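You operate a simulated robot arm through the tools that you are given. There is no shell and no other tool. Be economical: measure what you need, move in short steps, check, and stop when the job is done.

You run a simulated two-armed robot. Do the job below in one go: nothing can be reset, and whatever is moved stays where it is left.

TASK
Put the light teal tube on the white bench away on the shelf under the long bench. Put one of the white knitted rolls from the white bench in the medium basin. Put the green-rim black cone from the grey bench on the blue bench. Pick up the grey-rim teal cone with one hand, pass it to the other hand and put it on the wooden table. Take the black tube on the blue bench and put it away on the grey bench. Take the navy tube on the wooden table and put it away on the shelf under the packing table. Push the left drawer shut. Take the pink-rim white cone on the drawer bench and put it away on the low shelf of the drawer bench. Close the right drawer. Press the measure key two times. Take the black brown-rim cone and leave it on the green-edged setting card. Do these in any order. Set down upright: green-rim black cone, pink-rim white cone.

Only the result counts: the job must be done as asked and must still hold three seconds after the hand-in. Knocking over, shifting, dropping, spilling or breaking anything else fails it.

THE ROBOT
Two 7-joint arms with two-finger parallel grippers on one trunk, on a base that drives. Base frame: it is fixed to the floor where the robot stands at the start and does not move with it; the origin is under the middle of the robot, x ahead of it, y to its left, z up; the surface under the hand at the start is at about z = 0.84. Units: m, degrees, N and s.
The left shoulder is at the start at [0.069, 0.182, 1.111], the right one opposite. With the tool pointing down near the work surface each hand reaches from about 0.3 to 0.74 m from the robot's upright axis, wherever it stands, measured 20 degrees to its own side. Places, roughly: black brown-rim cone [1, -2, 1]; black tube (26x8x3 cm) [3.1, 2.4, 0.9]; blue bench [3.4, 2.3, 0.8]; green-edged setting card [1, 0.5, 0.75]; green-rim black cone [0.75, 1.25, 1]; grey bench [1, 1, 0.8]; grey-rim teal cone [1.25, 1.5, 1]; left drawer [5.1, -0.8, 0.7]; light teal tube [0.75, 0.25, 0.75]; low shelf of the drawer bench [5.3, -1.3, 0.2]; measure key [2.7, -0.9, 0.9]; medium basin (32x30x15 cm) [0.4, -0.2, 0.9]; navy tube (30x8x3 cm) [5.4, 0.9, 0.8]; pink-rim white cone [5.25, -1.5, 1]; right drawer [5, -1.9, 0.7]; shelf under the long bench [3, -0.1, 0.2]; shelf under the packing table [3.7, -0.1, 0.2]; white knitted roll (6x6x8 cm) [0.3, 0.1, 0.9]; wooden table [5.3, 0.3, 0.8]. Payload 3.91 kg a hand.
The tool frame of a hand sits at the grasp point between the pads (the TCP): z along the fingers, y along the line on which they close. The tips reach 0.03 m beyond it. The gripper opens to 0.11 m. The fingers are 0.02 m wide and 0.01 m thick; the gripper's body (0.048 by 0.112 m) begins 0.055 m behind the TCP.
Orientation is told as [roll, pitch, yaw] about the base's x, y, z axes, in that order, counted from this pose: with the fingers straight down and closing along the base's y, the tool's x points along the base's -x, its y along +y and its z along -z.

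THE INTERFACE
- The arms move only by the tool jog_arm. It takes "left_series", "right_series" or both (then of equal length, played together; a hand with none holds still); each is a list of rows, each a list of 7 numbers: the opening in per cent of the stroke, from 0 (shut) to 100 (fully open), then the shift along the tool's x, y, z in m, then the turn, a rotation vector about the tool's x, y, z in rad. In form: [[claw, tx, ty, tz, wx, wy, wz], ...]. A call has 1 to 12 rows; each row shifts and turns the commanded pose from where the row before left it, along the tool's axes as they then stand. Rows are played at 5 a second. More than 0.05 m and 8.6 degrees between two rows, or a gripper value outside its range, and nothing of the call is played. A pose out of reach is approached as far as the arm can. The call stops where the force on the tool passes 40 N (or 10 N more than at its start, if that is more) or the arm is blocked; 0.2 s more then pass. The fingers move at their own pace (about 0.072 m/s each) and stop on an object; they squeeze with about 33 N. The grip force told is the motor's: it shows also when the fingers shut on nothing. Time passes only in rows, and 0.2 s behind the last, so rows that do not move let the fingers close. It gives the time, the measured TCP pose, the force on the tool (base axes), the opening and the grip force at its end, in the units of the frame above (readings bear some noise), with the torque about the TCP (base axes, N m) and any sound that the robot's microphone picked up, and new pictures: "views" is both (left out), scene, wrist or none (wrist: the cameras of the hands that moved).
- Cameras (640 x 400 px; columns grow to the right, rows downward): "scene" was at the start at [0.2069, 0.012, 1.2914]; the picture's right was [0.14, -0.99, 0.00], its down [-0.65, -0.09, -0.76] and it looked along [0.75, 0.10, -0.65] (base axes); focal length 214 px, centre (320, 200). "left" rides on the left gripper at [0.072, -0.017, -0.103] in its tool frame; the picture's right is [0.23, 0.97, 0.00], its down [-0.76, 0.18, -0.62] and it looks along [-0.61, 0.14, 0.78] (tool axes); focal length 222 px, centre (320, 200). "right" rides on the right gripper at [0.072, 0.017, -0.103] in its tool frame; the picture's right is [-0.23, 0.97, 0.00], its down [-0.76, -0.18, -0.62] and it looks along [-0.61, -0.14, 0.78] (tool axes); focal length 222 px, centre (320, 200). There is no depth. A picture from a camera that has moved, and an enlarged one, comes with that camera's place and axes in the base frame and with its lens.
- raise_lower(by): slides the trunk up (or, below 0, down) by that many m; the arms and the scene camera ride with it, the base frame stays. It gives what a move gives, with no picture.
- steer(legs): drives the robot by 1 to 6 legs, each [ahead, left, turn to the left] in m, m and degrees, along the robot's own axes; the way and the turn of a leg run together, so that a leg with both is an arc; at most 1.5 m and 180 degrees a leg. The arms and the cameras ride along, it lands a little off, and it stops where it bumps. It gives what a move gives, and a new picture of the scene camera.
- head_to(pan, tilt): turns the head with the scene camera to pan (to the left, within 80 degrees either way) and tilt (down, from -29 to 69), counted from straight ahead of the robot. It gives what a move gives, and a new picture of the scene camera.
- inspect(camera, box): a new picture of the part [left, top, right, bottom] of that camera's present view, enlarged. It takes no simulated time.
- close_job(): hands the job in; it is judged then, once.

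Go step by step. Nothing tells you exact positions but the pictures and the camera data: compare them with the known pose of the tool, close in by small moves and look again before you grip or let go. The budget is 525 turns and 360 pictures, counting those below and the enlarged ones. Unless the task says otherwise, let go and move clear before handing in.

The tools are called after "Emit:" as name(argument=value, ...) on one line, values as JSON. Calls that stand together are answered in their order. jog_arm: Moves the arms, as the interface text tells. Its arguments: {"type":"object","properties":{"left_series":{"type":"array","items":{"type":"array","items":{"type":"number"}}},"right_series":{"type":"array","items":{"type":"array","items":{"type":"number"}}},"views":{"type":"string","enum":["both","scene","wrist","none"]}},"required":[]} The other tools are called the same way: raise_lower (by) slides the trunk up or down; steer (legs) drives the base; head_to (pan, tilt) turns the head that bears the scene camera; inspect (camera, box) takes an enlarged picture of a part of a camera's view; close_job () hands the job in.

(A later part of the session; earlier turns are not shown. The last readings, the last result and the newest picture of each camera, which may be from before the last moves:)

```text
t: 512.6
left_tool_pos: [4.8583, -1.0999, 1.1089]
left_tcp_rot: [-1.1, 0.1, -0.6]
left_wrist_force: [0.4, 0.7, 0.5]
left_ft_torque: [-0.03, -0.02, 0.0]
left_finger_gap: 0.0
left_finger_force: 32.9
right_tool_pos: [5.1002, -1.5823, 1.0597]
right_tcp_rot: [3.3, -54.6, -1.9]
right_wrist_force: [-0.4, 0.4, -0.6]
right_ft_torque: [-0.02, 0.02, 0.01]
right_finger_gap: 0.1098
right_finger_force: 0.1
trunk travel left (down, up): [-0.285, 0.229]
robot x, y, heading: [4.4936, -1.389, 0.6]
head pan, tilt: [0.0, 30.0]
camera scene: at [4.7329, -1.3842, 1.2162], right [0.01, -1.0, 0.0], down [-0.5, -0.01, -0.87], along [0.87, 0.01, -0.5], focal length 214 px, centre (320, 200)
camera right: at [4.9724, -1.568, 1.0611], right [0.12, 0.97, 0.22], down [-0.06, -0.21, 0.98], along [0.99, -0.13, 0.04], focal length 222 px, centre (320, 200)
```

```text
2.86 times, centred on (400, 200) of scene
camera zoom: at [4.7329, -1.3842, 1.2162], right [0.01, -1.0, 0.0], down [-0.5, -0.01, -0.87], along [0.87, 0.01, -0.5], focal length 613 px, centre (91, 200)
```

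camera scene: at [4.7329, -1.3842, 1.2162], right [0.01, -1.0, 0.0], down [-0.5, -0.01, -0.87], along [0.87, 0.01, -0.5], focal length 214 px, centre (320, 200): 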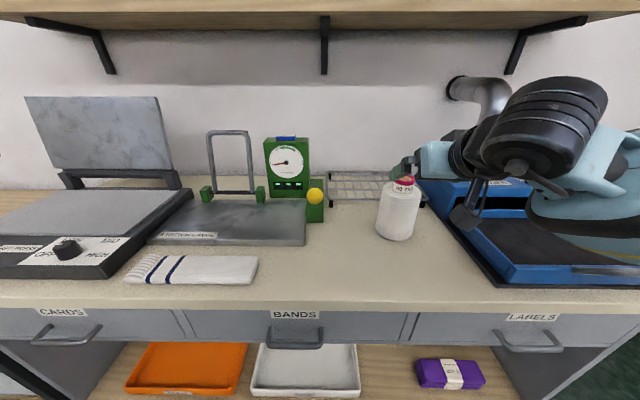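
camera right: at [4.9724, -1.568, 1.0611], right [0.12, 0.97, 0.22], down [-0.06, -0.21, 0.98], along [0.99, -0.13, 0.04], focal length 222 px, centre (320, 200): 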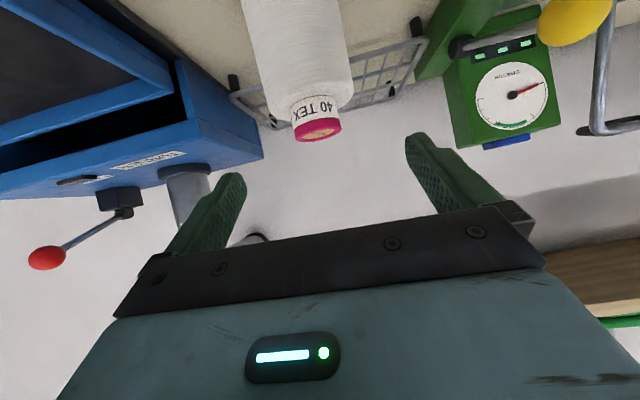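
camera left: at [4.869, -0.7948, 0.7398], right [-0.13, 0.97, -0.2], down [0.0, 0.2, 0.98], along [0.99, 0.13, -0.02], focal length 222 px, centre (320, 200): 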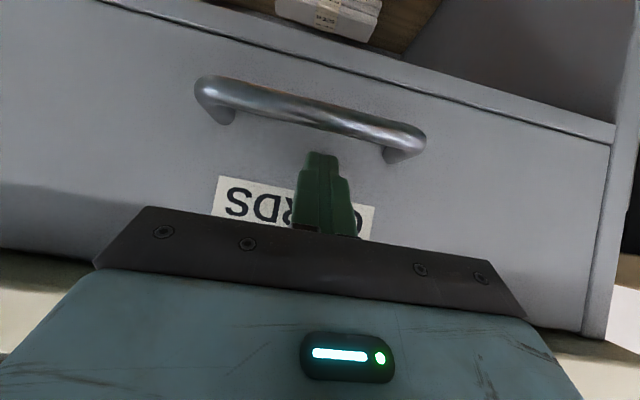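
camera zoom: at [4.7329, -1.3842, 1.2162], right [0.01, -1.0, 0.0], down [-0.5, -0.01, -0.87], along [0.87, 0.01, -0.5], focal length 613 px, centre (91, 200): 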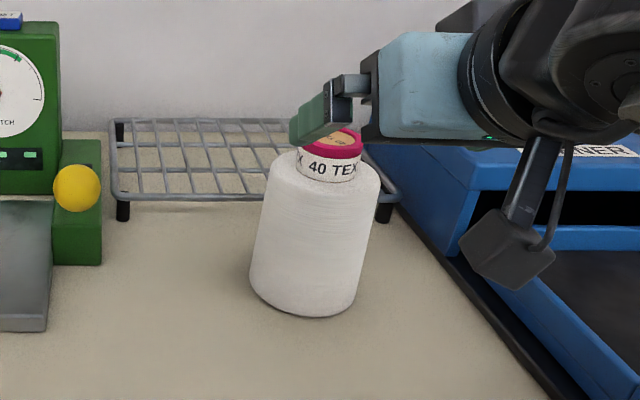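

Centred. I advance along the tool axis onto the collar.

Emit:
jog_arm(right_series=[[100, -0.001, 0, 0.04, 0, 0, 0], [100, -0.001, 0, 0.04, 0, 0, 0], [100, -0.001, 0, 0.04, 0, 0, 0]])

Emit:
inspect(camera="scene", box=[320, 130, 480, 270])

```text
t: 513.4
left_tool_pos: [4.8582, -1.1012, 1.1095]
left_tcp_rot: [-0.9, 0.1, -0.6]
left_wrist_force: [0.6, -0.1, 0.4]
left_ft_torque: [0.03, 0.03, 0.02]
left_finger_gap: 0.0002
left_finger_force: 32.8
right_tool_pos: [5.1985, -1.5792, 0.9927]
right_tcp_rot: [3.4, -54.5, -2.0]
right_wrist_force: [0.2, 0.2, 0.3]
right_ft_torque: [0.01, -0.02, 0.0]
right_finger_gap: 0.1099
right_finger_force: 0.1
trunk travel left (down, up): [-0.285, 0.229]
robot x, y, heading: [4.4955, -1.388, 0.9]
head pan, tilt: [0.0, 30.0]
camera scene: at [4.7335, -1.3852, 1.2161], right [0.01, -1.0, 0.0], down [-0.5, -0.01, -0.87], along [0.87, 0.01, -0.5], focal length 214 px, centre (320, 200)
camera right: at [5.0722, -1.5655, 0.9948], right [0.12, 0.97, 0.22], down [-0.06, -0.21, 0.98], along [0.99, -0.13, 0.04], focal length 222 px, centre (320, 200)
```

scene: 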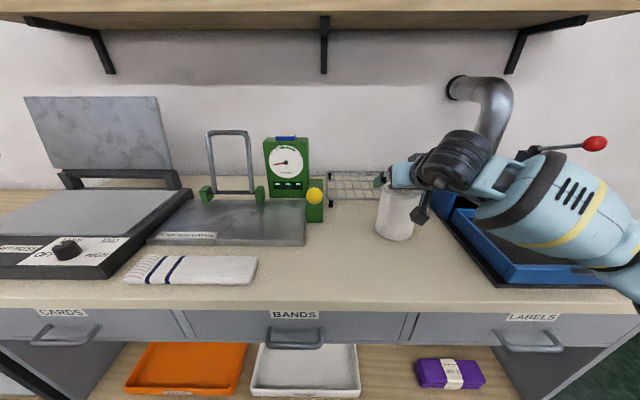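
right: 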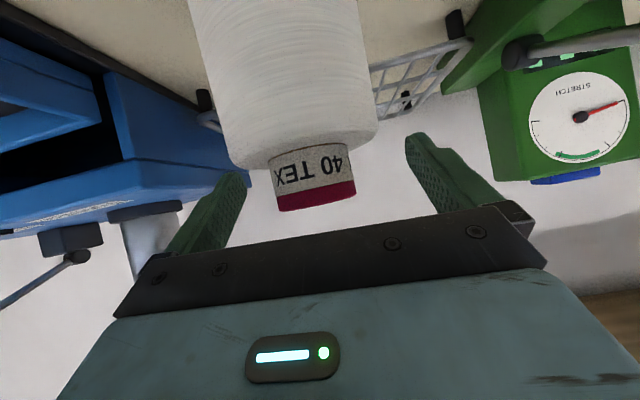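

```text
2.86 times, centred on (400, 200) of scene
camera zoom: at [4.7335, -1.3852, 1.2161], right [0.01, -1.0, 0.0], down [-0.5, -0.01, -0.87], along [0.87, 0.01, -0.5], focal length 613 px, centre (91, 200)
```

zoom: 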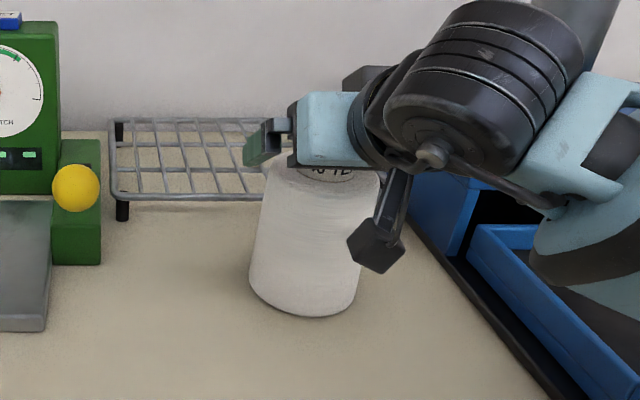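

The collar is between the fingers. I close and lift slightly.

Emit:
jog_arm(right_series=[[100, -0.001, 0, 0.006, 0, 0, 0], [0, 0, 0, 0, 0, 0, 0], [0, 0, 0, 0, 0, 0, 0], [0, 0, 0, 0, 0, 0, 0], [0, 0, 0, 0, 0, 0, 0], [0, -0.0163, 0, -0.0116, 0, 0, 0], [0, -0.0245, 0, -0.0174, 0, 0, 0]])

```text
t: 515.0
left_tool_pos: [4.8585, -1.1008, 1.1098]
left_tcp_rot: [-1.1, 0.1, -0.6]
left_wrist_force: [0.3, 0.1, 0.2]
left_ft_torque: [0.01, -0.02, -0.02]
left_finger_gap: 0.0001
left_finger_force: 33.0
right_tool_pos: [5.2028, -1.5821, 1.0409]
right_tcp_rot: [3.4, -54.5, -1.9]
right_wrist_force: [-0.2, 0.2, -2.4]
right_ft_torque: [0.0, 0.05, 0.02]
right_finger_gap: 0.0906
right_finger_force: 33.1
trunk travel left (down, up): [-0.285, 0.229]
robot x, y, heading: [4.4905, -1.3914, 0.5]
head pan, tilt: [0.0, 30.0]
camera scene: at [4.7327, -1.3851, 1.2163], right [0.01, -1.0, 0.0], down [-0.5, -0.01, -0.87], along [0.87, 0.01, -0.5], focal length 214 px, centre (320, 200)
camera right: at [5.0752, -1.567, 1.0424], right [0.12, 0.97, 0.22], down [-0.06, -0.21, 0.98], along [0.99, -0.13, 0.04], focal length 222 px, centre (320, 200)
```

scene: 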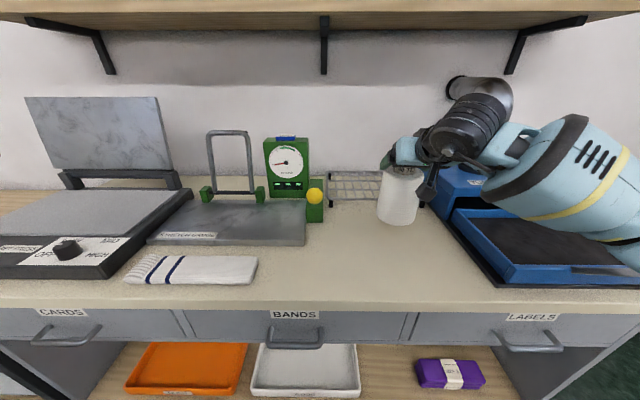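
right: 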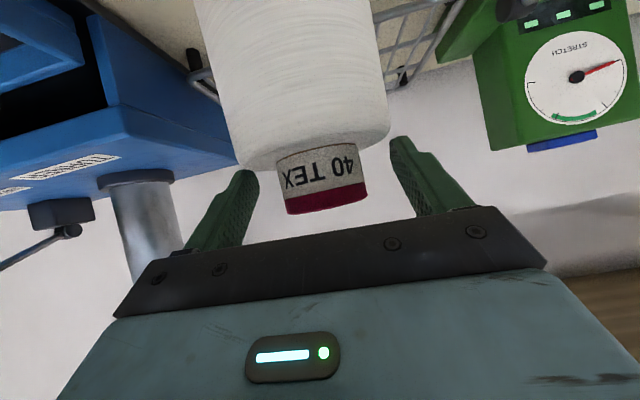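

It closed on the body's top edge (9 cm). I set it back down and re-grip about 2 cm lower for a firmer hold.

Emit:
jog_arm(right_series=[[0, 0.0245, 0, 0.0174, 0, 0, 0], [0, 0.0155, 0, 0.011, 0, 0, 0], [100, 0, 0, 0, 0, 0, 0], [100, 0, 0, 0, 0, 0, 0], [100, 0, 0, 0, 0, 0, 0], [100, 0.0183, 0, 0.013, 0, 0, 0], [100, 0, 0, 0, 0, 0, 0], [0, 0, 0, 0, 0, 0, 0], [0, 0, 0, 0, 0, 0, 0], [0, 0, 0, 0, 0, 0, 0]])

```text
t: 517.2
left_tool_pos: [4.8582, -1.1003, 1.109]
left_tcp_rot: [-1.0, 0.2, -0.6]
left_wrist_force: [0.0, -0.1, -0.2]
left_ft_torque: [0.01, -0.02, 0.02]
left_finger_gap: 0.0
left_finger_force: 33.1
right_tool_pos: [5.2038, -1.5792, 0.97]
right_tcp_rot: [3.5, -54.5, -2.0]
right_wrist_force: [-0.4, -0.7, -0.3]
right_ft_torque: [-0.03, 0.02, 0.01]
right_finger_gap: 0.0919
right_finger_force: 32.9
trunk travel left (down, up): [-0.285, 0.229]
robot x, y, heading: [4.4926, -1.3912, 0.6]
head pan, tilt: [0.0, 30.0]
camera scene: at [4.7328, -1.3855, 1.2163], right [0.01, -1.0, 0.0], down [-0.5, 0.0, -0.87], along [0.87, 0.01, -0.5], focal length 214 px, centre (320, 200)
camera right: at [5.0765, -1.5647, 0.9707], right [0.12, 0.97, 0.22], down [-0.06, -0.21, 0.98], along [0.99, -0.13, 0.04], focal length 222 px, centre (320, 200)
```

scene: 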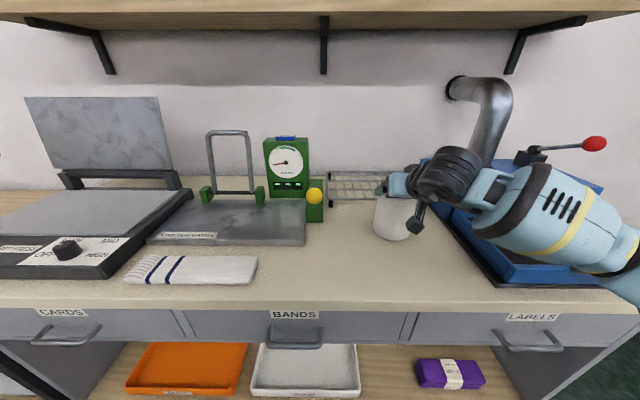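
right: 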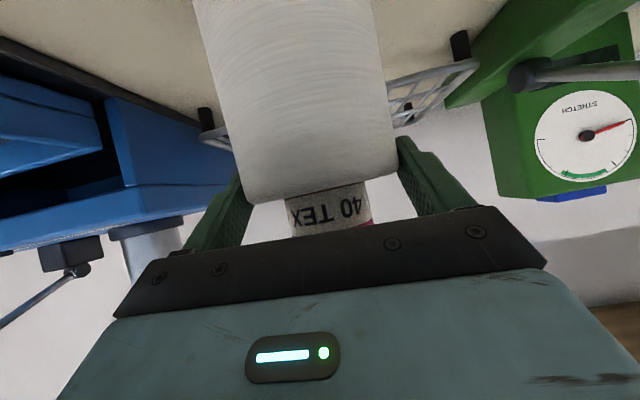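

Firm grip now. I lift, back out from the bench and lower the trunk.

Emit:
jog_arm(right_series=[[0, -0.0245, 0, -0.0174, 0, 0, 0], [0, -0.0326, 0, -0.0232, 0, 0, 0]], views="none")

Emit:
steer(legs=[[-0.34, 0, 0], [0, -0.055, -0.6]])

Emit:
raise_lower(by=-0.27)

```text
t: 517.8
left_tool_pos: [4.8586, -1.1005, 1.1096]
left_tcp_rot: [-1.1, 0.1, -0.7]
left_wrist_force: [-0.3, -1.2, 0.6]
left_ft_torque: [-0.02, -0.01, 0.05]
left_finger_gap: 0.0
left_finger_force: 33.3
right_tool_pos: [5.2032, -1.5835, 1.0402]
right_tcp_rot: [3.4, -54.6, -2.0]
right_wrist_force: [0.1, 0.5, -3.0]
right_ft_torque: [-0.02, 0.05, -0.01]
right_finger_gap: 0.092
right_finger_force: 33.0
trunk travel left (down, up): [-0.285, 0.229]
robot x, y, heading: [4.4939, -1.3872, 0.3]
head pan, tilt: [0.0, 30.0]
```

```text
t: 520.8
left_tool_pos: [4.526, -1.163, 1.1087]
left_tcp_rot: [-1.0, 0.2, -1.1]
left_wrist_force: [-0.1, 0.8, 1.2]
left_ft_torque: [0.02, 0.04, 0.03]
left_finger_gap: 0.0
left_finger_force: 33.3
right_tool_pos: [4.8675, -1.6475, 1.0399]
right_tcp_rot: [3.5, -54.5, -2.5]
right_wrist_force: [0.2, -1.3, -1.7]
right_ft_torque: [-0.03, 0.03, 0.03]
right_finger_gap: 0.0916
right_finger_force: 33.0
trunk travel left (down, up): [-0.285, 0.229]
robot x, y, heading: [4.1559, -1.4503, 0.1]
head pan, tilt: [0.0, 30.0]
camera scene: at [4.398, -1.4468, 1.2162], right [0.0, -1.0, 0.0], down [-0.5, 0.0, -0.87], along [0.87, 0.0, -0.5], focal length 214 px, centre (320, 200)
```

scene: 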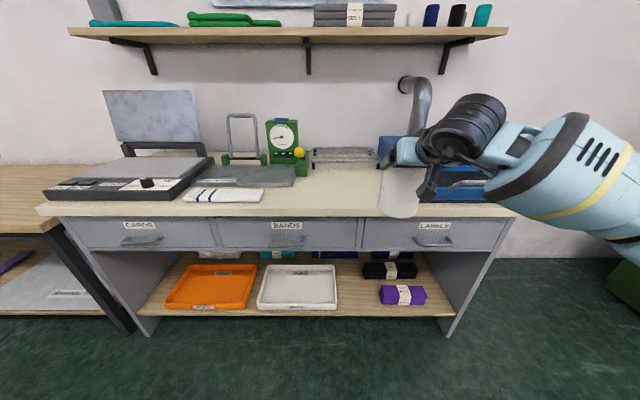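

```text
t: 523.5
left_tool_pos: [4.5256, -1.1636, 0.8393]
left_tcp_rot: [-1.0, 0.1, -1.0]
left_wrist_force: [0.1, 0.3, -0.3]
left_ft_torque: [0.01, 0.01, 0.02]
left_finger_gap: 0.0001
left_finger_force: 33.4
right_tool_pos: [4.8668, -1.6466, 0.7697]
right_tcp_rot: [3.4, -54.5, -2.4]
right_wrist_force: [-0.4, -0.3, -2.3]
right_ft_torque: [-0.01, 0.01, 0.02]
right_finger_gap: 0.0918
right_finger_force: 32.6
trunk travel left (down, up): [-0.015, 0.499]
robot x, y, heading: [4.1557, -1.447, 0.3]
head pan, tilt: [0.0, 30.0]
```

Emit:
jog_arm(right_series=[[0, 0.0342, 0, 0.0244, 0, 0, 0], [0, 0.0342, 0, 0.0244, 0, 0, 0], [0, 0.0342, 0, 0.0244, 0, 0, 0], [0, 0.0342, 0, 0.0244, 0, 0, 0], [0, 0.0342, 0, 0.0244, 0, 0, 0], [0, 0.0342, 0, 0.0244, 0, 0, 0], [0, 0.0342, 0, 0.0244, 0, 0, 0]])

```text
t: 525.1
left_tool_pos: [4.5236, -1.1618, 0.8392]
left_tcp_rot: [-1.0, 0.0, -0.9]
left_wrist_force: [-0.5, 0.2, 0.5]
left_ft_torque: [-0.04, -0.02, 0.0]
left_finger_gap: 0.0001
left_finger_force: 33.4
right_tool_pos: [4.8648, -1.6385, 0.4772]
right_tcp_rot: [3.6, -54.3, -2.7]
right_wrist_force: [-5.9, -1.2, -13.3]
right_ft_torque: [0.0, -0.5, 0.06]
right_finger_gap: 0.0915
right_finger_force: 33.0
trunk travel left (down, up): [-0.015, 0.499]
robot x, y, heading: [4.1594, -1.4468, 0.4]
head pan, tilt: [0.0, 30.0]
camera scene: at [4.4924, -1.4448, 0.9245], right [0.0, -1.0, 0.0], down [-0.5, 0.0, -0.87], along [0.87, 0.0, -0.5], focal length 214 px, centre (320, 200)
camera right: at [4.7387, -1.622, 0.4792], right [0.13, 0.97, 0.22], down [-0.06, -0.21, 0.97], along [0.99, -0.14, 0.03], focal length 222 px, centre (320, 200)
```

scene: 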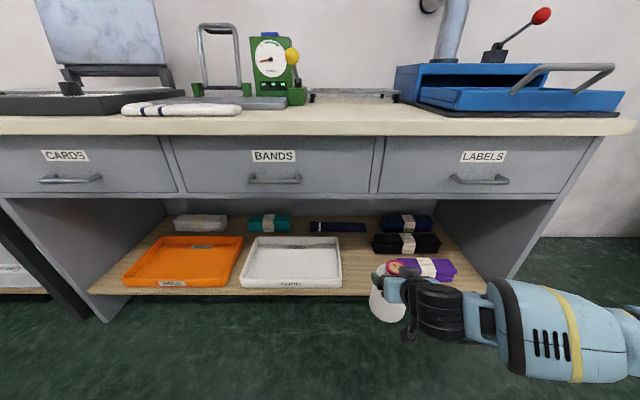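
right: 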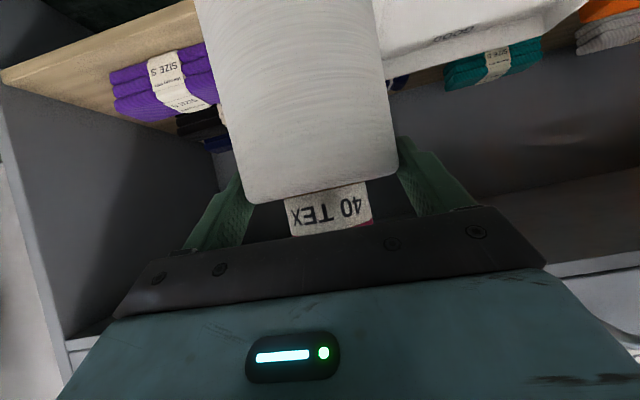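

Emit:
jog_arm(right_series=[[0, 0, 0, 0, 0, 0, 0], [0, 0, 0, 0, 0, 0, 0]], views="none")

Emit:
inspect(camera="scene", box=[320, 200, 520, 360])

```text
t: 525.7
left_tool_pos: [4.5244, -1.1628, 0.839]
left_tcp_rot: [-1.1, 0.1, -1.1]
left_wrist_force: [-0.3, -0.1, -1.2]
left_ft_torque: [-0.02, 0.0, 0.01]
left_finger_gap: 0.0
left_finger_force: 33.6
right_tool_pos: [4.8673, -1.6392, 0.4787]
right_tcp_rot: [3.3, -54.5, -2.4]
right_wrist_force: [-0.3, -0.2, -2.6]
right_ft_torque: [-0.06, -0.02, 0.0]
right_finger_gap: 0.092
right_finger_force: 32.9
trunk travel left (down, up): [-0.015, 0.499]
robot x, y, heading: [4.1569, -1.4481, 0.3]
head pan, tilt: [0.0, 30.0]
```

```text
2.50 times, centred on (420, 280) of scene
camera zoom: at [4.4929, -1.4462, 0.9243], right [0.0, -1.0, 0.0], down [-0.5, 0.0, -0.87], along [0.87, 0.0, -0.5], focal length 536 px, centre (70, 0)
```

zoom: 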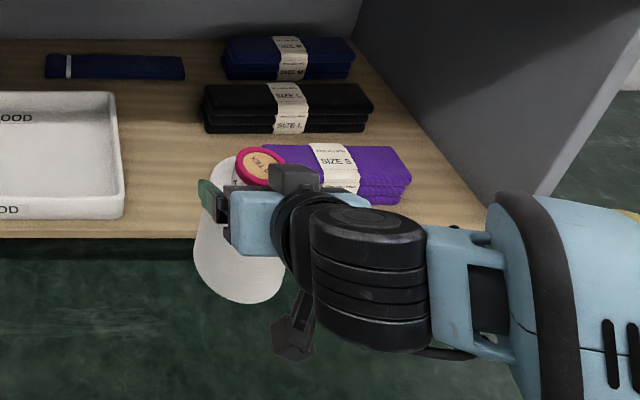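

No real contact. I lower 5 cm more, then drive forward into the gap between the white tray and the purple bundle.

Emit:
jog_arm(right_series=[[0, 0.0204, 0, 0.0145, 0, 0, 0], [0, 0.0204, 0, 0.0145, 0, 0, 0]], views="none")

Emit:
steer(legs=[[0.13, -0.01, 0]])

Emit:
inspect(camera="right", box=[0, 0, 640, 260])

```text
t: 526.3
left_tool_pos: [4.5262, -1.1652, 0.8386]
left_tcp_rot: [-0.9, 0.1, -1.1]
left_wrist_force: [0.3, 0.0, -0.2]
left_ft_torque: [0.07, 0.01, 0.0]
left_finger_gap: 0.0
left_finger_force: 33.1
right_tool_pos: [4.8682, -1.6403, 0.4638]
right_tcp_rot: [3.9, -54.1, -2.7]
right_wrist_force: [1.0, 0.0, -1.6]
right_ft_torque: [-0.01, 0.07, 0.0]
right_finger_gap: 0.0916
right_finger_force: 32.9
right hand out of reach, approached as far as the arm can: row 1, 2
trunk travel left (down, up): [-0.015, 0.499]
robot x, y, heading: [4.1583, -1.4484, -0.1]
head pan, tilt: [0.0, 30.0]
```

```text
t: 527.6
left_tool_pos: [4.6522, -1.1719, 0.8401]
left_tcp_rot: [-1.0, 0.1, -0.9]
left_wrist_force: [-0.1, -0.5, -0.1]
left_ft_torque: [-0.01, 0.0, 0.0]
left_finger_gap: 0.0
left_finger_force: 32.7
right_tool_pos: [4.9967, -1.6458, 0.4628]
right_tcp_rot: [3.5, -54.2, -2.2]
right_wrist_force: [-0.3, 0.1, -2.9]
right_ft_torque: [0.04, -0.01, 0.04]
right_finger_gap: 0.0918
right_finger_force: 32.8
trunk travel left (down, up): [-0.015, 0.499]
robot x, y, heading: [4.2837, -1.4538, 0.2]
head pan, tilt: [0.0, 30.0]
camera scene: at [4.6213, -1.4549, 0.9241], right [0.01, -1.0, 0.0], down [-0.5, 0.0, -0.87], along [0.87, 0.0, -0.5], focal length 214 px, centre (320, 200)
```

scene: 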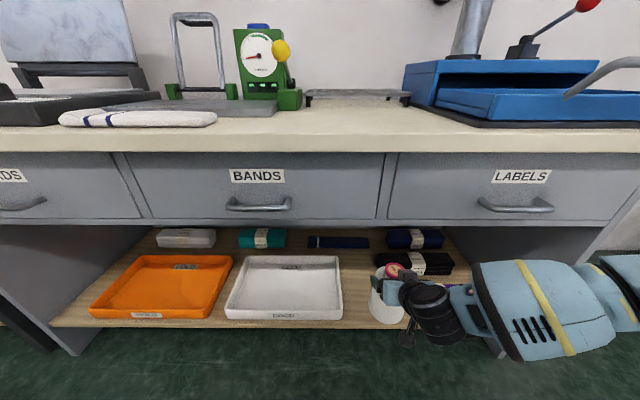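

```text
1.00 times, centred on (320, 130) of right (not enlarged: the box is as wide or as high as the picture)
camera zoom: at [4.8695, -1.6311, 0.4654], right [0.12, 0.97, 0.22], down [-0.06, -0.21, 0.98], along [0.99, -0.13, 0.03], focal length 222 px, centre (320, 270)
```

zoom: 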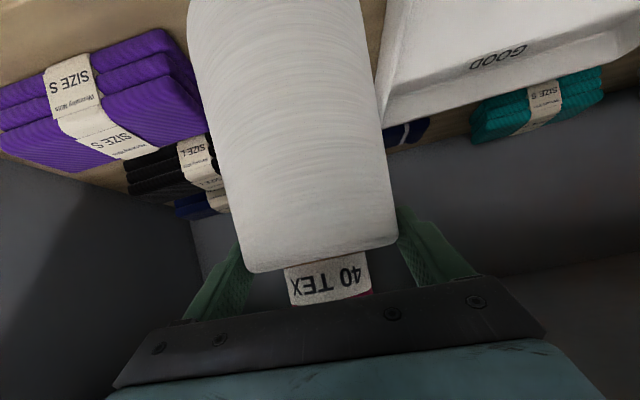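

Emit:
jog_arm(right_series=[[0, 0.0232, 0, -0.0326, 0, 0, 0], [0, 0.0232, 0, -0.0326, 0, 0, 0]], views="none")

Emit:
steer(legs=[[0.19, 0.015, 0]])

Emit:
jog_arm(right_series=[[0, 0.0163, 0, 0.0116, 0, 0, 0], [0, 0.0163, 0, 0.0116, 0, 0, 0], [0, 0, 0, 0, 0, 0, 0]])

```text
t: 528.2
left_tool_pos: [4.6529, -1.1726, 0.8392]
left_tcp_rot: [-1.1, 0.0, -0.9]
left_wrist_force: [0.0, -0.4, 0.0]
left_ft_torque: [0.0, 0.0, -0.02]
left_finger_gap: 0.0
left_finger_force: 33.4
right_tool_pos: [4.9964, -1.6473, 0.4642]
right_tcp_rot: [3.5, -54.1, -2.1]
right_wrist_force: [0.4, 0.3, -2.5]
right_ft_torque: [0.03, 0.01, -0.02]
right_finger_gap: 0.0918
right_finger_force: 32.5
right hand out of reach, approached as far as the arm can: row 1, 2
trunk travel left (down, up): [-0.015, 0.499]
robot x, y, heading: [4.2877, -1.456, 0.1]
head pan, tilt: [0.0, 30.0]
```

```text
t: 529.7
left_tool_pos: [4.8124, -1.1584, 0.84]
left_tcp_rot: [-1.0, -0.1, -1.0]
left_wrist_force: [-0.4, -0.1, -0.8]
left_ft_torque: [0.01, -0.04, -0.01]
left_finger_gap: 0.0001
left_finger_force: 33.0
right_tool_pos: [5.14, -1.6257, 0.4576]
right_tcp_rot: [3.8, -52.7, -1.1]
right_wrist_force: [0.2, -0.8, -3.2]
right_ft_torque: [0.0, 0.0, -0.01]
right_finger_gap: 0.0917
right_finger_force: 33.2
trunk travel left (down, up): [-0.015, 0.499]
robot x, y, heading: [4.4484, -1.4436, 0.2]
head pan, tilt: [0.0, 30.0]
stopped in leg 1: the robot was blocked; the commanded pose is now the measured one
camera scene: at [4.779, -1.4417, 0.9255], right [0.0, -1.0, 0.0], down [-0.5, 0.0, -0.87], along [0.87, 0.0, -0.5], focal length 214 px, centre (320, 200)
```

scene: 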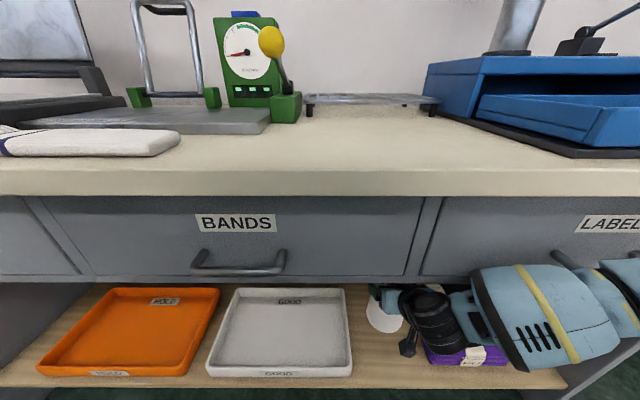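

```text
t: 530.5
left_tool_pos: [4.8115, -1.1583, 0.8407]
left_tcp_rot: [-1.1, -0.1, -1.0]
left_wrist_force: [-0.9, -0.1, -0.6]
left_ft_torque: [0.02, -0.02, -0.02]
left_finger_gap: 0.0
left_finger_force: 32.9
right_tool_pos: [5.1414, -1.6279, 0.4585]
right_tcp_rot: [3.7, -52.8, -1.1]
right_wrist_force: [-0.4, -0.4, -2.7]
right_ft_torque: [0.01, 0.01, -0.02]
right_finger_gap: 0.0918
right_finger_force: 32.9
right hand out of reach, approached as far as the arm can: row 1, 2
trunk travel left (down, up): [-0.015, 0.499]
robot x, y, heading: [4.45, -1.4392, 0.3]
head pan, tilt: [0.0, 30.0]
camera scene: at [4.7784, -1.4414, 0.9259], right [0.0, -1.0, 0.0], down [-0.5, 0.0, -0.87], along [0.87, 0.0, -0.5], focal length 214 px, centre (320, 200)
camera right: at [5.0133, -1.6153, 0.4631], right [0.11, 0.97, 0.22], down [-0.03, -0.22, 0.98], along [0.99, -0.11, 0.01], focal length 222 px, centre (320, 200)
```

scene: 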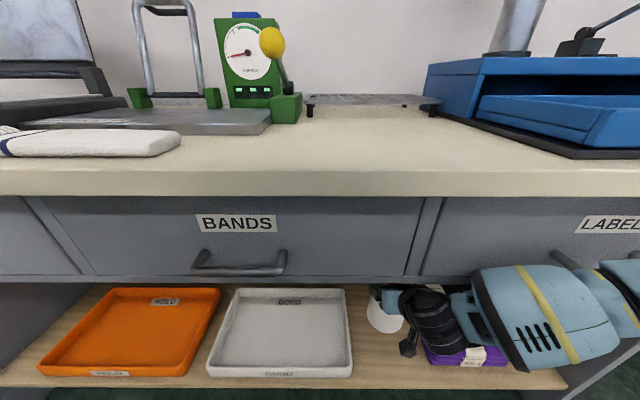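
right: 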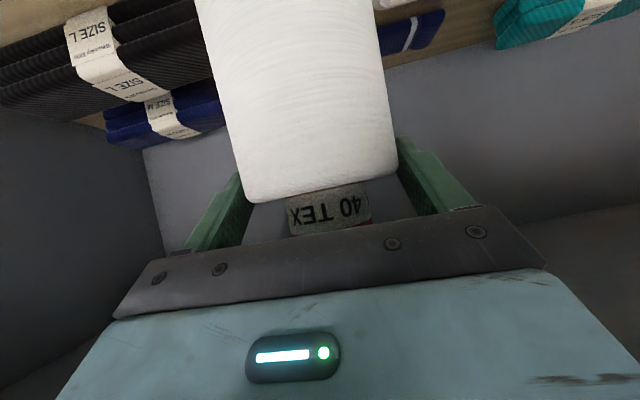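

The forearm is touching the drawer front and the arm won't go lower in this posture. I back out, and reposition so the hand works further to the robot's right.

Emit:
steer(legs=[[-0.3, 0, 0], [0, 0.16, 0]])

Emit:
jog_arm(right_series=[[0, 0, -0.04, 0, 0, 0, 0], [0, 0, -0.04, 0, 0, 0, 0], [0, 0, -0.04, 0, 0, 0, 0], [0, 0, -0.04, 0, 0, 0, 0], [0, 0.0163, 0, 0.0116, 0, 0, 0], [0, 0.0163, 0, 0.0116, 0, 0, 0], [0, 0.0163, 0, 0.0116, 0, 0, 0], [0, 0.0163, 0, 0.0116, 0, 0, 0]], views="scene")

```text
t: 534.2
left_tool_pos: [4.513, -0.9991, 0.8384]
left_tcp_rot: [-1.1, 0.2, -0.7]
left_wrist_force: [-0.9, -0.7, -0.5]
left_ft_torque: [0.01, -0.03, -0.01]
left_finger_gap: 0.0
left_finger_force: 33.1
right_tool_pos: [4.843, -1.4666, 0.4546]
right_tcp_rot: [3.7, -52.6, -1.1]
right_wrist_force: [-0.2, -1.8, -2.4]
right_ft_torque: [-0.02, 0.04, -0.02]
right_finger_gap: 0.0918
right_finger_force: 32.8
trunk travel left (down, up): [-0.015, 0.499]
robot x, y, heading: [4.1468, -1.2843, 0.4]
head pan, tilt: [0.0, 30.0]
camera scene: at [4.4818, -1.2822, 0.9242], right [0.01, -1.0, 0.0], down [-0.5, 0.0, -0.87], along [0.87, 0.01, -0.5], focal length 214 px, centre (320, 200)
```

scene: 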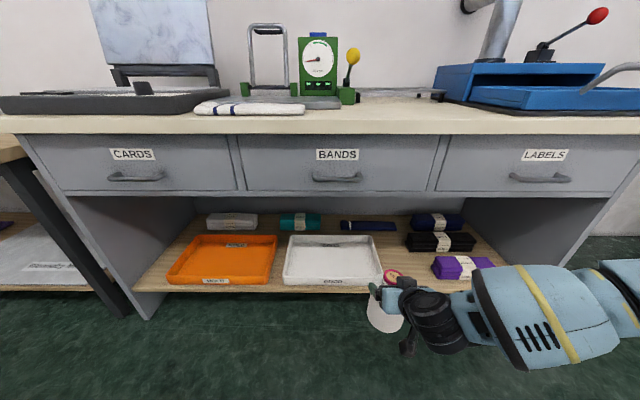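

```text
t: 536.0
left_tool_pos: [4.5131, -0.9992, 0.8389]
left_tcp_rot: [-1.0, 0.1, -0.8]
left_wrist_force: [-0.4, 0.5, 0.6]
left_ft_torque: [-0.04, 0.01, 0.0]
left_finger_gap: 0.0
left_finger_force: 32.6
right_tool_pos: [4.8462, -1.6251, 0.3673]
right_tcp_rot: [3.6, -52.7, -1.0]
right_wrist_force: [-0.1, 0.7, -3.3]
right_ft_torque: [-0.02, 0.04, -0.01]
right_finger_gap: 0.0917
right_finger_force: 33.3
trunk travel left (down, up): [-0.015, 0.499]
robot x, y, heading: [4.1463, -1.2814, 0.6]
head pan, tilt: [0.0, 30.0]
camera scene: at [4.4818, -1.2823, 0.9242], right [0.01, -1.0, 0.0], down [-0.5, 0.0, -0.87], along [0.87, 0.01, -0.5], focal length 214 px, centre (320, 200)
```

scene: 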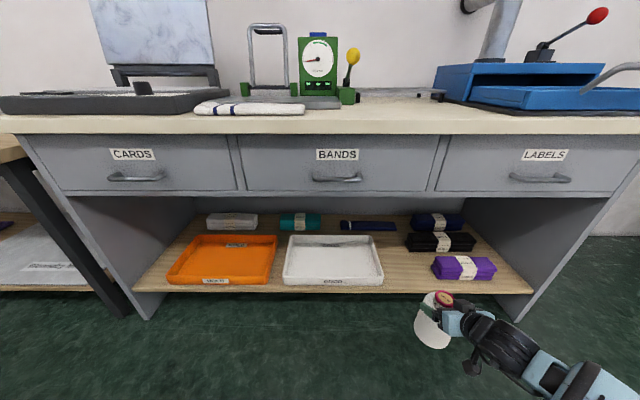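

Now the arm gets low enough. I raise 4 cm for clearance and drive forward into the gap.

Emit:
jog_arm(right_series=[[0, -0.0318, 0, -0.0243, 0, 0, 0]], views="none")

Emit:
steer(legs=[[0.17, -0.005, -0.6]])

Emit:
inspect(camera="right", box=[0, 0, 640, 260])

```text
t: 536.4
left_tool_pos: [4.5129, -0.9982, 0.8392]
left_tcp_rot: [-1.0, 0.1, -0.9]
left_wrist_force: [-0.8, 0.0, 0.6]
left_ft_torque: [0.0, -0.01, 0.02]
left_finger_gap: 0.0
left_finger_force: 32.8
right_tool_pos: [4.8468, -1.6263, 0.4047]
right_tcp_rot: [3.6, -52.5, -1.1]
right_wrist_force: [0.7, -0.6, -3.4]
right_ft_torque: [-0.03, 0.03, 0.03]
right_finger_gap: 0.0914
right_finger_force: 33.1
trunk travel left (down, up): [-0.015, 0.499]
robot x, y, heading: [4.1477, -1.2836, 0.2]
head pan, tilt: [0.0, 30.0]
```

```text
t: 537.8
left_tool_pos: [4.6882, -1.0064, 0.8386]
left_tcp_rot: [-1.0, 0.2, -1.5]
left_wrist_force: [-0.5, 0.0, 0.2]
left_ft_torque: [-0.03, 0.01, 0.0]
left_finger_gap: 0.0003
left_finger_force: 33.0
right_tool_pos: [5.014, -1.6382, 0.4064]
right_tcp_rot: [3.6, -52.6, -1.6]
right_wrist_force: [0.2, 0.5, -2.7]
right_ft_torque: [0.02, -0.01, -0.01]
right_finger_gap: 0.0913
right_finger_force: 33.3
trunk travel left (down, up): [-0.015, 0.499]
robot x, y, heading: [4.3189, -1.2873, -0.1]
head pan, tilt: [0.0, 30.0]
camera scene: at [4.6535, -1.2903, 0.9242], right [0.0, -1.0, 0.0], down [-0.5, 0.0, -0.87], along [0.87, 0.0, -0.5], focal length 214 px, centre (320, 200)
```

scene: 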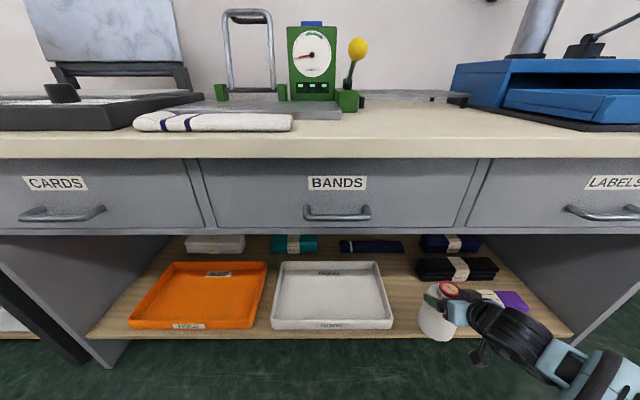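

```text
1.00 times, centred on (320, 130) of right (not enlarged: the box is as wide or as high as the picture)
camera zoom: at [4.8875, -1.6246, 0.4121], right [0.12, 0.97, 0.22], down [-0.03, -0.22, 0.98], along [0.99, -0.12, 0.0], focal length 222 px, centre (320, 270)
```

zoom: 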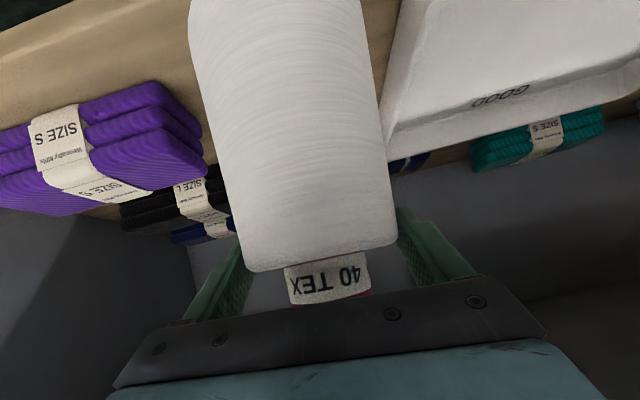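

The cone is centred in the gap. I go forward 10 cm more.

Emit:
steer(legs=[[0.1, 0.007, 0]])

Emit:
jog_arm(right_series=[[0, 0.0119, 0, 0.0091, 0, 0, 0], [0, 0.008, 0, 0.006, 0, 0, 0], [0, 0, 0, 0, 0, 0, 0]])

```text
t: 539.0
left_tool_pos: [4.7855, -1.0008, 0.838]
left_tcp_rot: [-1.0, 0.2, -1.4]
left_wrist_force: [0.9, -0.6, -1.1]
left_ft_torque: [0.01, 0.01, 0.03]
left_finger_gap: 0.0002
left_finger_force: 32.4
right_tool_pos: [5.1128, -1.6312, 0.407]
right_tcp_rot: [3.7, -52.6, -1.6]
right_wrist_force: [0.7, 0.4, -2.4]
right_ft_torque: [-0.01, 0.03, 0.02]
right_finger_gap: 0.0915
right_finger_force: 32.9
trunk travel left (down, up): [-0.015, 0.499]
robot x, y, heading: [4.4188, -1.2841, -0.2]
head pan, tilt: [0.0, 30.0]
camera scene: at [4.7509, -1.2837, 0.9241], right [0.0, -1.0, 0.0], down [-0.5, 0.0, -0.87], along [0.87, 0.0, -0.5], focal length 214 px, centre (320, 200)
```

scene: 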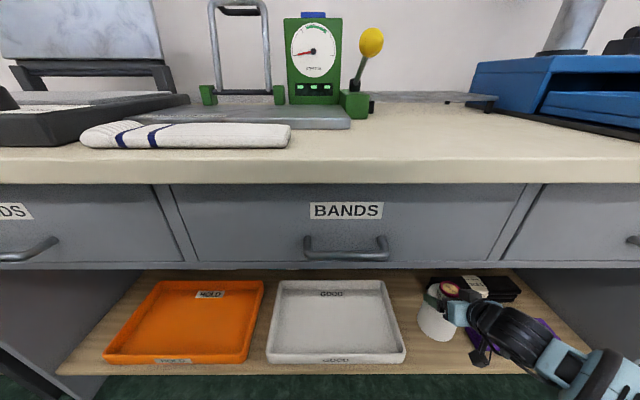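

```text
t: 539.8
left_tool_pos: [4.7861, -1.0006, 0.8385]
left_tcp_rot: [-1.0, 0.2, -1.5]
left_wrist_force: [-0.3, -0.1, 0.3]
left_ft_torque: [0.01, 0.0, 0.0]
left_finger_gap: 0.0001
left_finger_force: 32.9
right_tool_pos: [5.1111, -1.6305, 0.3822]
right_tcp_rot: [3.8, -52.4, -1.6]
right_wrist_force: [-0.5, -0.8, -3.0]
right_ft_torque: [-0.01, 0.03, -0.02]
right_finger_gap: 0.0915
right_finger_force: 32.7
trunk travel left (down, up): [-0.015, 0.499]
robot x, y, heading: [4.4221, -1.2849, -0.2]
head pan, tilt: [0.0, 30.0]
camera scene: at [4.7507, -1.2837, 0.9242], right [0.0, -1.0, 0.0], down [-0.5, 0.0, -0.87], along [0.87, 0.0, -0.5], focal length 214 px, centre (320, 200)
camera right: at [4.9842, -1.6172, 0.387], right [0.12, 0.97, 0.22], down [-0.03, -0.22, 0.98], along [0.99, -0.12, 0.0], focal length 222 px, centre (320, 200)
```

scene: 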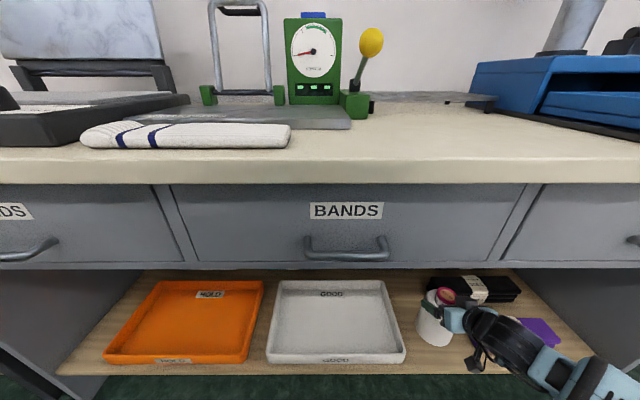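
right: 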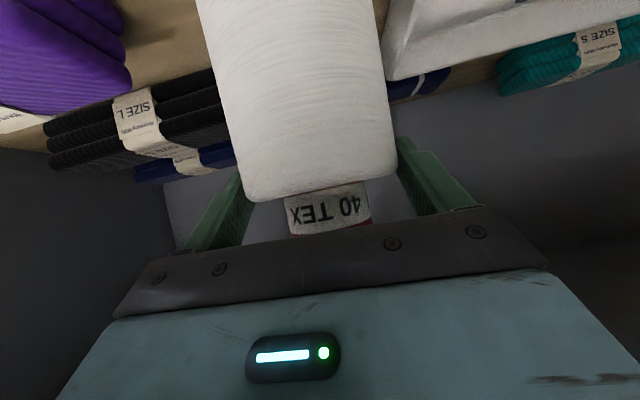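

Emit:
jog_arm(right_series=[[0, 0.0063, 0, 0.0049, 0, 0, 0], [0, 0.004, 0, 0.003, 0, 0, 0], [0, 0.004, 0, 0.003, 0, 0, 0], [0, 0, 0, 0, 0, 0, 0]], views="none")

Emit:
jog_arm(right_series=[[0, 0.004, 0, 0.003, 0, 0, 0], [0, 0.004, 0, 0.003, 0, 0, 0], [0, 0, 0, 0, 0, 0, 0]], views="none")

```text
t: 540.8
left_tool_pos: [4.7846, -1.0005, 0.8389]
left_tcp_rot: [-1.0, 0.3, -1.4]
left_wrist_force: [-0.1, 0.3, 0.4]
left_ft_torque: [0.0, 0.04, 0.02]
left_finger_gap: 0.0002
left_finger_force: 33.0
right_tool_pos: [5.111, -1.6293, 0.3644]
right_tcp_rot: [3.7, -52.6, -1.6]
right_wrist_force: [0.4, 0.6, -2.3]
right_ft_torque: [-0.02, 0.03, -0.01]
right_finger_gap: 0.0916
right_finger_force: 32.6
trunk travel left (down, up): [-0.015, 0.499]
robot x, y, heading: [4.4139, -1.2844, -0.2]
head pan, tilt: [0.0, 30.0]
```

```text
t: 541.6
left_tool_pos: [4.7853, -1.0002, 0.8387]
left_tcp_rot: [-0.9, 0.3, -1.4]
left_wrist_force: [0.6, 0.0, -0.6]
left_ft_torque: [0.03, 0.03, 0.02]
left_finger_gap: 0.0002
left_finger_force: 32.8
right_tool_pos: [5.1111, -1.6293, 0.353]
right_tcp_rot: [3.7, -52.5, -1.6]
right_wrist_force: [-0.3, -0.5, -3.3]
right_ft_torque: [-0.04, 0.05, 0.0]
right_finger_gap: 0.0914
right_finger_force: 33.3
trunk travel left (down, up): [-0.015, 0.499]
robot x, y, heading: [4.4179, -1.2855, -0.2]
head pan, tilt: [0.0, 30.0]
```

Emit:
jog_arm(right_series=[[0, 0.004, 0, 0.003, 0, 0, 0], [0, 0.004, 0, 0.003, 0, 0, 0], [0, 0, 0, 0, 0, 0, 0]], views="none")

Emit:
jog_arm(right_series=[[0, 0.004, 0, 0.003, 0, 0, 0], [0, 0.004, 0, 0.003, 0, 0, 0], [0, 0, 0, 0, 0, 0, 0]], views="both")

```text
t: 542.4
left_tool_pos: [4.7853, -0.9998, 0.8383]
left_tcp_rot: [-1.1, 0.2, -1.3]
left_wrist_force: [-0.8, 0.5, 1.0]
left_ft_torque: [0.0, 0.01, 0.0]
left_finger_gap: 0.0002
left_finger_force: 33.9
right_tool_pos: [5.1112, -1.6281, 0.3438]
right_tcp_rot: [3.7, -52.7, -1.6]
right_wrist_force: [-0.1, -0.5, -2.5]
right_ft_torque: [0.01, 0.03, -0.01]
right_finger_gap: 0.0917
right_finger_force: 33.1
trunk travel left (down, up): [-0.015, 0.499]
robot x, y, heading: [4.4177, -1.282, -0.1]
head pan, tilt: [0.0, 30.0]
```

```text
t: 543.2
left_tool_pos: [4.7843, -1.0017, 0.8382]
left_tcp_rot: [-1.0, 0.2, -1.3]
left_wrist_force: [0.3, -0.1, 0.5]
left_ft_torque: [0.02, -0.03, 0.01]
left_finger_gap: 0.0
left_finger_force: 32.8
right_tool_pos: [5.1115, -1.6281, 0.3337]
right_tcp_rot: [3.6, -52.7, -1.6]
right_wrist_force: [-0.8, 0.2, -2.2]
right_ft_torque: [-0.02, 0.02, -0.01]
right_finger_gap: 0.0917
right_finger_force: 32.9
trunk travel left (down, up): [-0.015, 0.499]
robot x, y, heading: [4.4162, -1.2838, -0.1]
head pan, tilt: [0.0, 30.0]
camera scene: at [4.7507, -1.2837, 0.9242], right [0.0, -1.0, 0.0], down [-0.5, 0.0, -0.87], along [0.87, 0.0, -0.5], focal length 214 px, centre (320, 200)
camera right: at [4.984, -1.6148, 0.3392], right [0.12, 0.97, 0.22], down [-0.03, -0.22, 0.98], along [0.99, -0.12, 0.0], focal length 222 px, centre (320, 200)
```

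scene: 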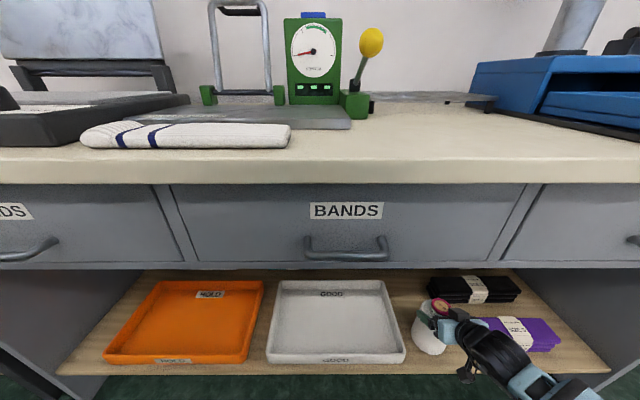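
right: 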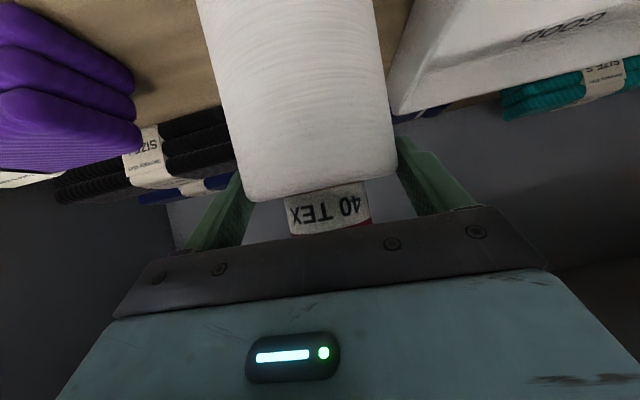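

Not yet down; the shelf is lower than thought, so its front edge is nearer. I move 4 cm further in, then continue down.

Emit:
jog_arm(right_series=[[0, -0.0243, 0, 0.0318, 0, 0, 0], [0, 0, 0, 0, 0, 0, 0]], views="none")

Emit:
jog_arm(right_series=[[0, 0.004, 0, 0.003, 0, 0, 0], [0, 0.004, 0, 0.003, 0, 0, 0], [0, 0, 0, 0, 0, 0, 0]], views="none")

```text
t: 543.8
left_tool_pos: [4.7851, -1.0004, 0.8388]
left_tcp_rot: [-1.1, 0.2, -1.4]
left_wrist_force: [1.0, 0.1, -0.3]
left_ft_torque: [0.0, 0.02, 0.0]
left_finger_gap: 0.0002
left_finger_force: 33.2
right_tool_pos: [5.1528, -1.6259, 0.3327]
right_tcp_rot: [3.7, -52.5, -1.5]
right_wrist_force: [0.0, 0.1, -2.8]
right_ft_torque: [0.02, 0.03, -0.02]
right_finger_gap: 0.0917
right_finger_force: 33.1
trunk travel left (down, up): [-0.015, 0.499]
robot x, y, heading: [4.4172, -1.2816, -0.4]
head pan, tilt: [0.0, 30.0]
```

```text
t: 544.6
left_tool_pos: [4.7808, -0.9994, 0.8393]
left_tcp_rot: [-1.1, 0.1, -1.4]
left_wrist_force: [0.0, 0.8, 0.3]
left_ft_torque: [0.01, -0.01, -0.01]
left_finger_gap: 0.0
left_finger_force: 33.2
right_tool_pos: [5.1541, -1.6262, 0.3315]
right_tcp_rot: [3.7, -53.4, -1.4]
right_wrist_force: [-6.6, 0.6, 30.4]
right_ft_torque: [-0.64, -0.74, -0.05]
right_finger_gap: 0.0917
right_finger_force: 33.1
trunk travel left (down, up): [-0.015, 0.499]
robot x, y, heading: [4.4135, -1.2822, -0.0]
head pan, tilt: [0.0, 30.0]
```

Contact at z≈0.33. I ease off, release and withdraw along the tool axis.

Emit:
jog_arm(right_series=[[0, -0.0045, 0, -0.0035, 0, 0, 0], [0, 0, 0, 0, 0, 0, 0], [60, 0, 0, 0, 0, 0, 0], [100, 0, 0, 0, 0, 0, 0], [100, 0, 0, 0, 0, 0, 0], [100, 0, 0, -0.02, 0, 0, 0], [100, 0, 0, -0.03, 0, 0, 0], [100, 0, 0, -0.03, 0, 0, 0]])

```text
t: 546.4
left_tool_pos: [4.7852, -1.0002, 0.8384]
left_tcp_rot: [-1.0, 0.2, -1.3]
left_wrist_force: [-0.5, -0.5, -0.1]
left_ft_torque: [0.01, 0.01, 0.0]
left_finger_gap: 0.0
left_finger_force: 33.0
right_tool_pos: [5.0859, -1.6314, 0.3781]
right_tcp_rot: [3.6, -52.5, -1.5]
right_wrist_force: [-0.3, -0.2, 0.7]
right_ft_torque: [-0.01, 0.0, -0.01]
right_finger_gap: 0.11
right_finger_force: 0.1
trunk travel left (down, up): [-0.015, 0.499]
robot x, y, heading: [4.4153, -1.2827, -0.4]
head pan, tilt: [0.0, 30.0]
camera scene: at [4.7504, -1.2836, 0.9244], right [0.0, -1.0, 0.0], down [-0.5, 0.0, -0.87], along [0.87, 0.0, -0.5], focal length 214 px, centre (320, 200)
camera right: at [4.9592, -1.6174, 0.3835], right [0.12, 0.97, 0.22], down [-0.03, -0.22, 0.98], along [0.99, -0.12, 0.0], focal length 222 px, centre (320, 200)
```

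scene: 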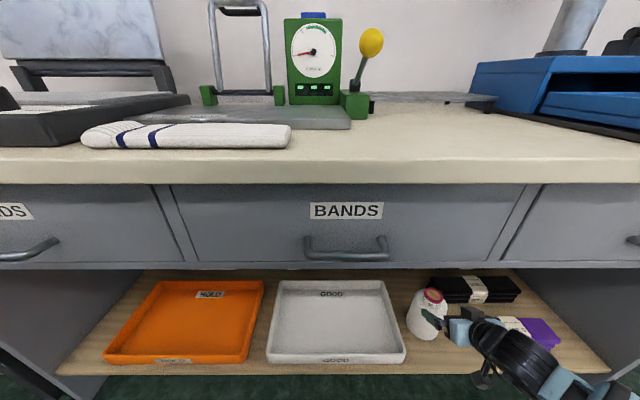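
right: 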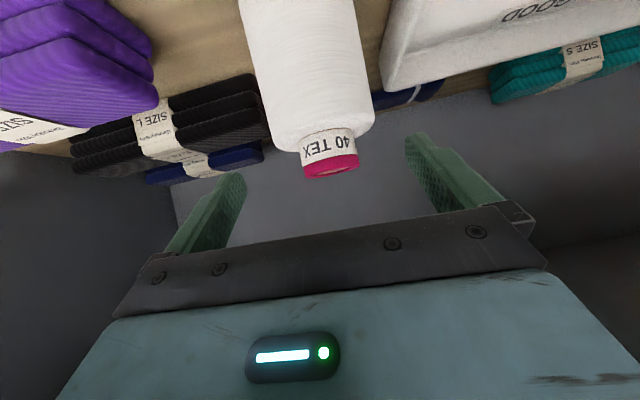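

The pink-rim cone stands upright on the low shelf. I back the base straight out and take a look.

Emit:
steer(legs=[[-0.35, 0, 0]])

Emit:
inspect(camera="scene", box=[100, 120, 640, 340])

```text
t: 548.7
left_tool_pos: [4.4398, -1.0011, 0.8379]
left_tcp_rot: [-0.9, 0.3, -1.3]
left_wrist_force: [-0.9, -0.2, 0.7]
left_ft_torque: [0.04, 0.01, 0.01]
left_finger_gap: 0.0
left_finger_force: 33.4
right_tool_pos: [4.7433, -1.6307, 0.3777]
right_tcp_rot: [3.5, -52.5, -1.5]
right_wrist_force: [0.2, 0.5, 0.3]
right_ft_torque: [0.02, 0.01, 0.01]
right_finger_gap: 0.11
right_finger_force: 0.1
trunk travel left (down, up): [-0.015, 0.499]
robot x, y, heading: [4.0676, -1.2852, -0.1]
head pan, tilt: [0.0, 30.0]
stopped in leg 1: the robot was blocked; the commanded pose is now the measured one
camera scene: at [4.4054, -1.2846, 0.9243], right [0.0, -1.0, 0.0], down [-0.5, 0.0, -0.87], along [0.87, 0.0, -0.5], focal length 214 px, centre (320, 200)
```

scene: 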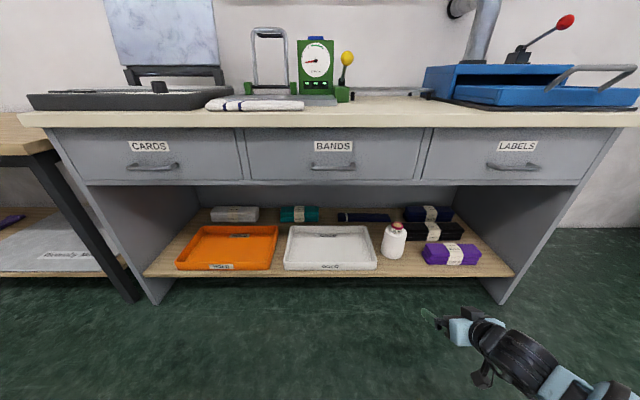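

```text
1.19 times, centred on (370, 230) of scene
camera zoom: at [4.4054, -1.2846, 0.9243], right [0.0, -1.0, 0.0], down [-0.5, 0.0, -0.87], along [0.87, 0.0, -0.5], focal length 254 px, centre (261, 164)
```

zoom: 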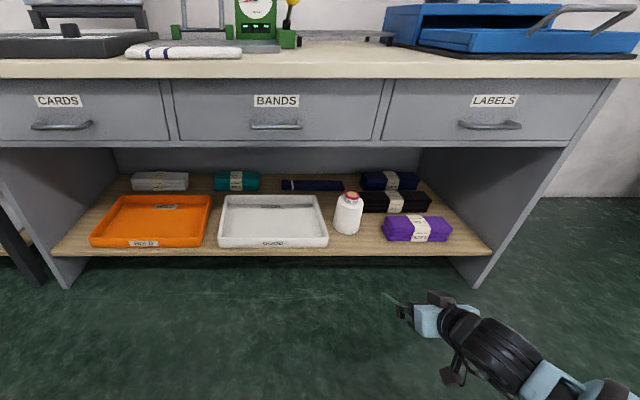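

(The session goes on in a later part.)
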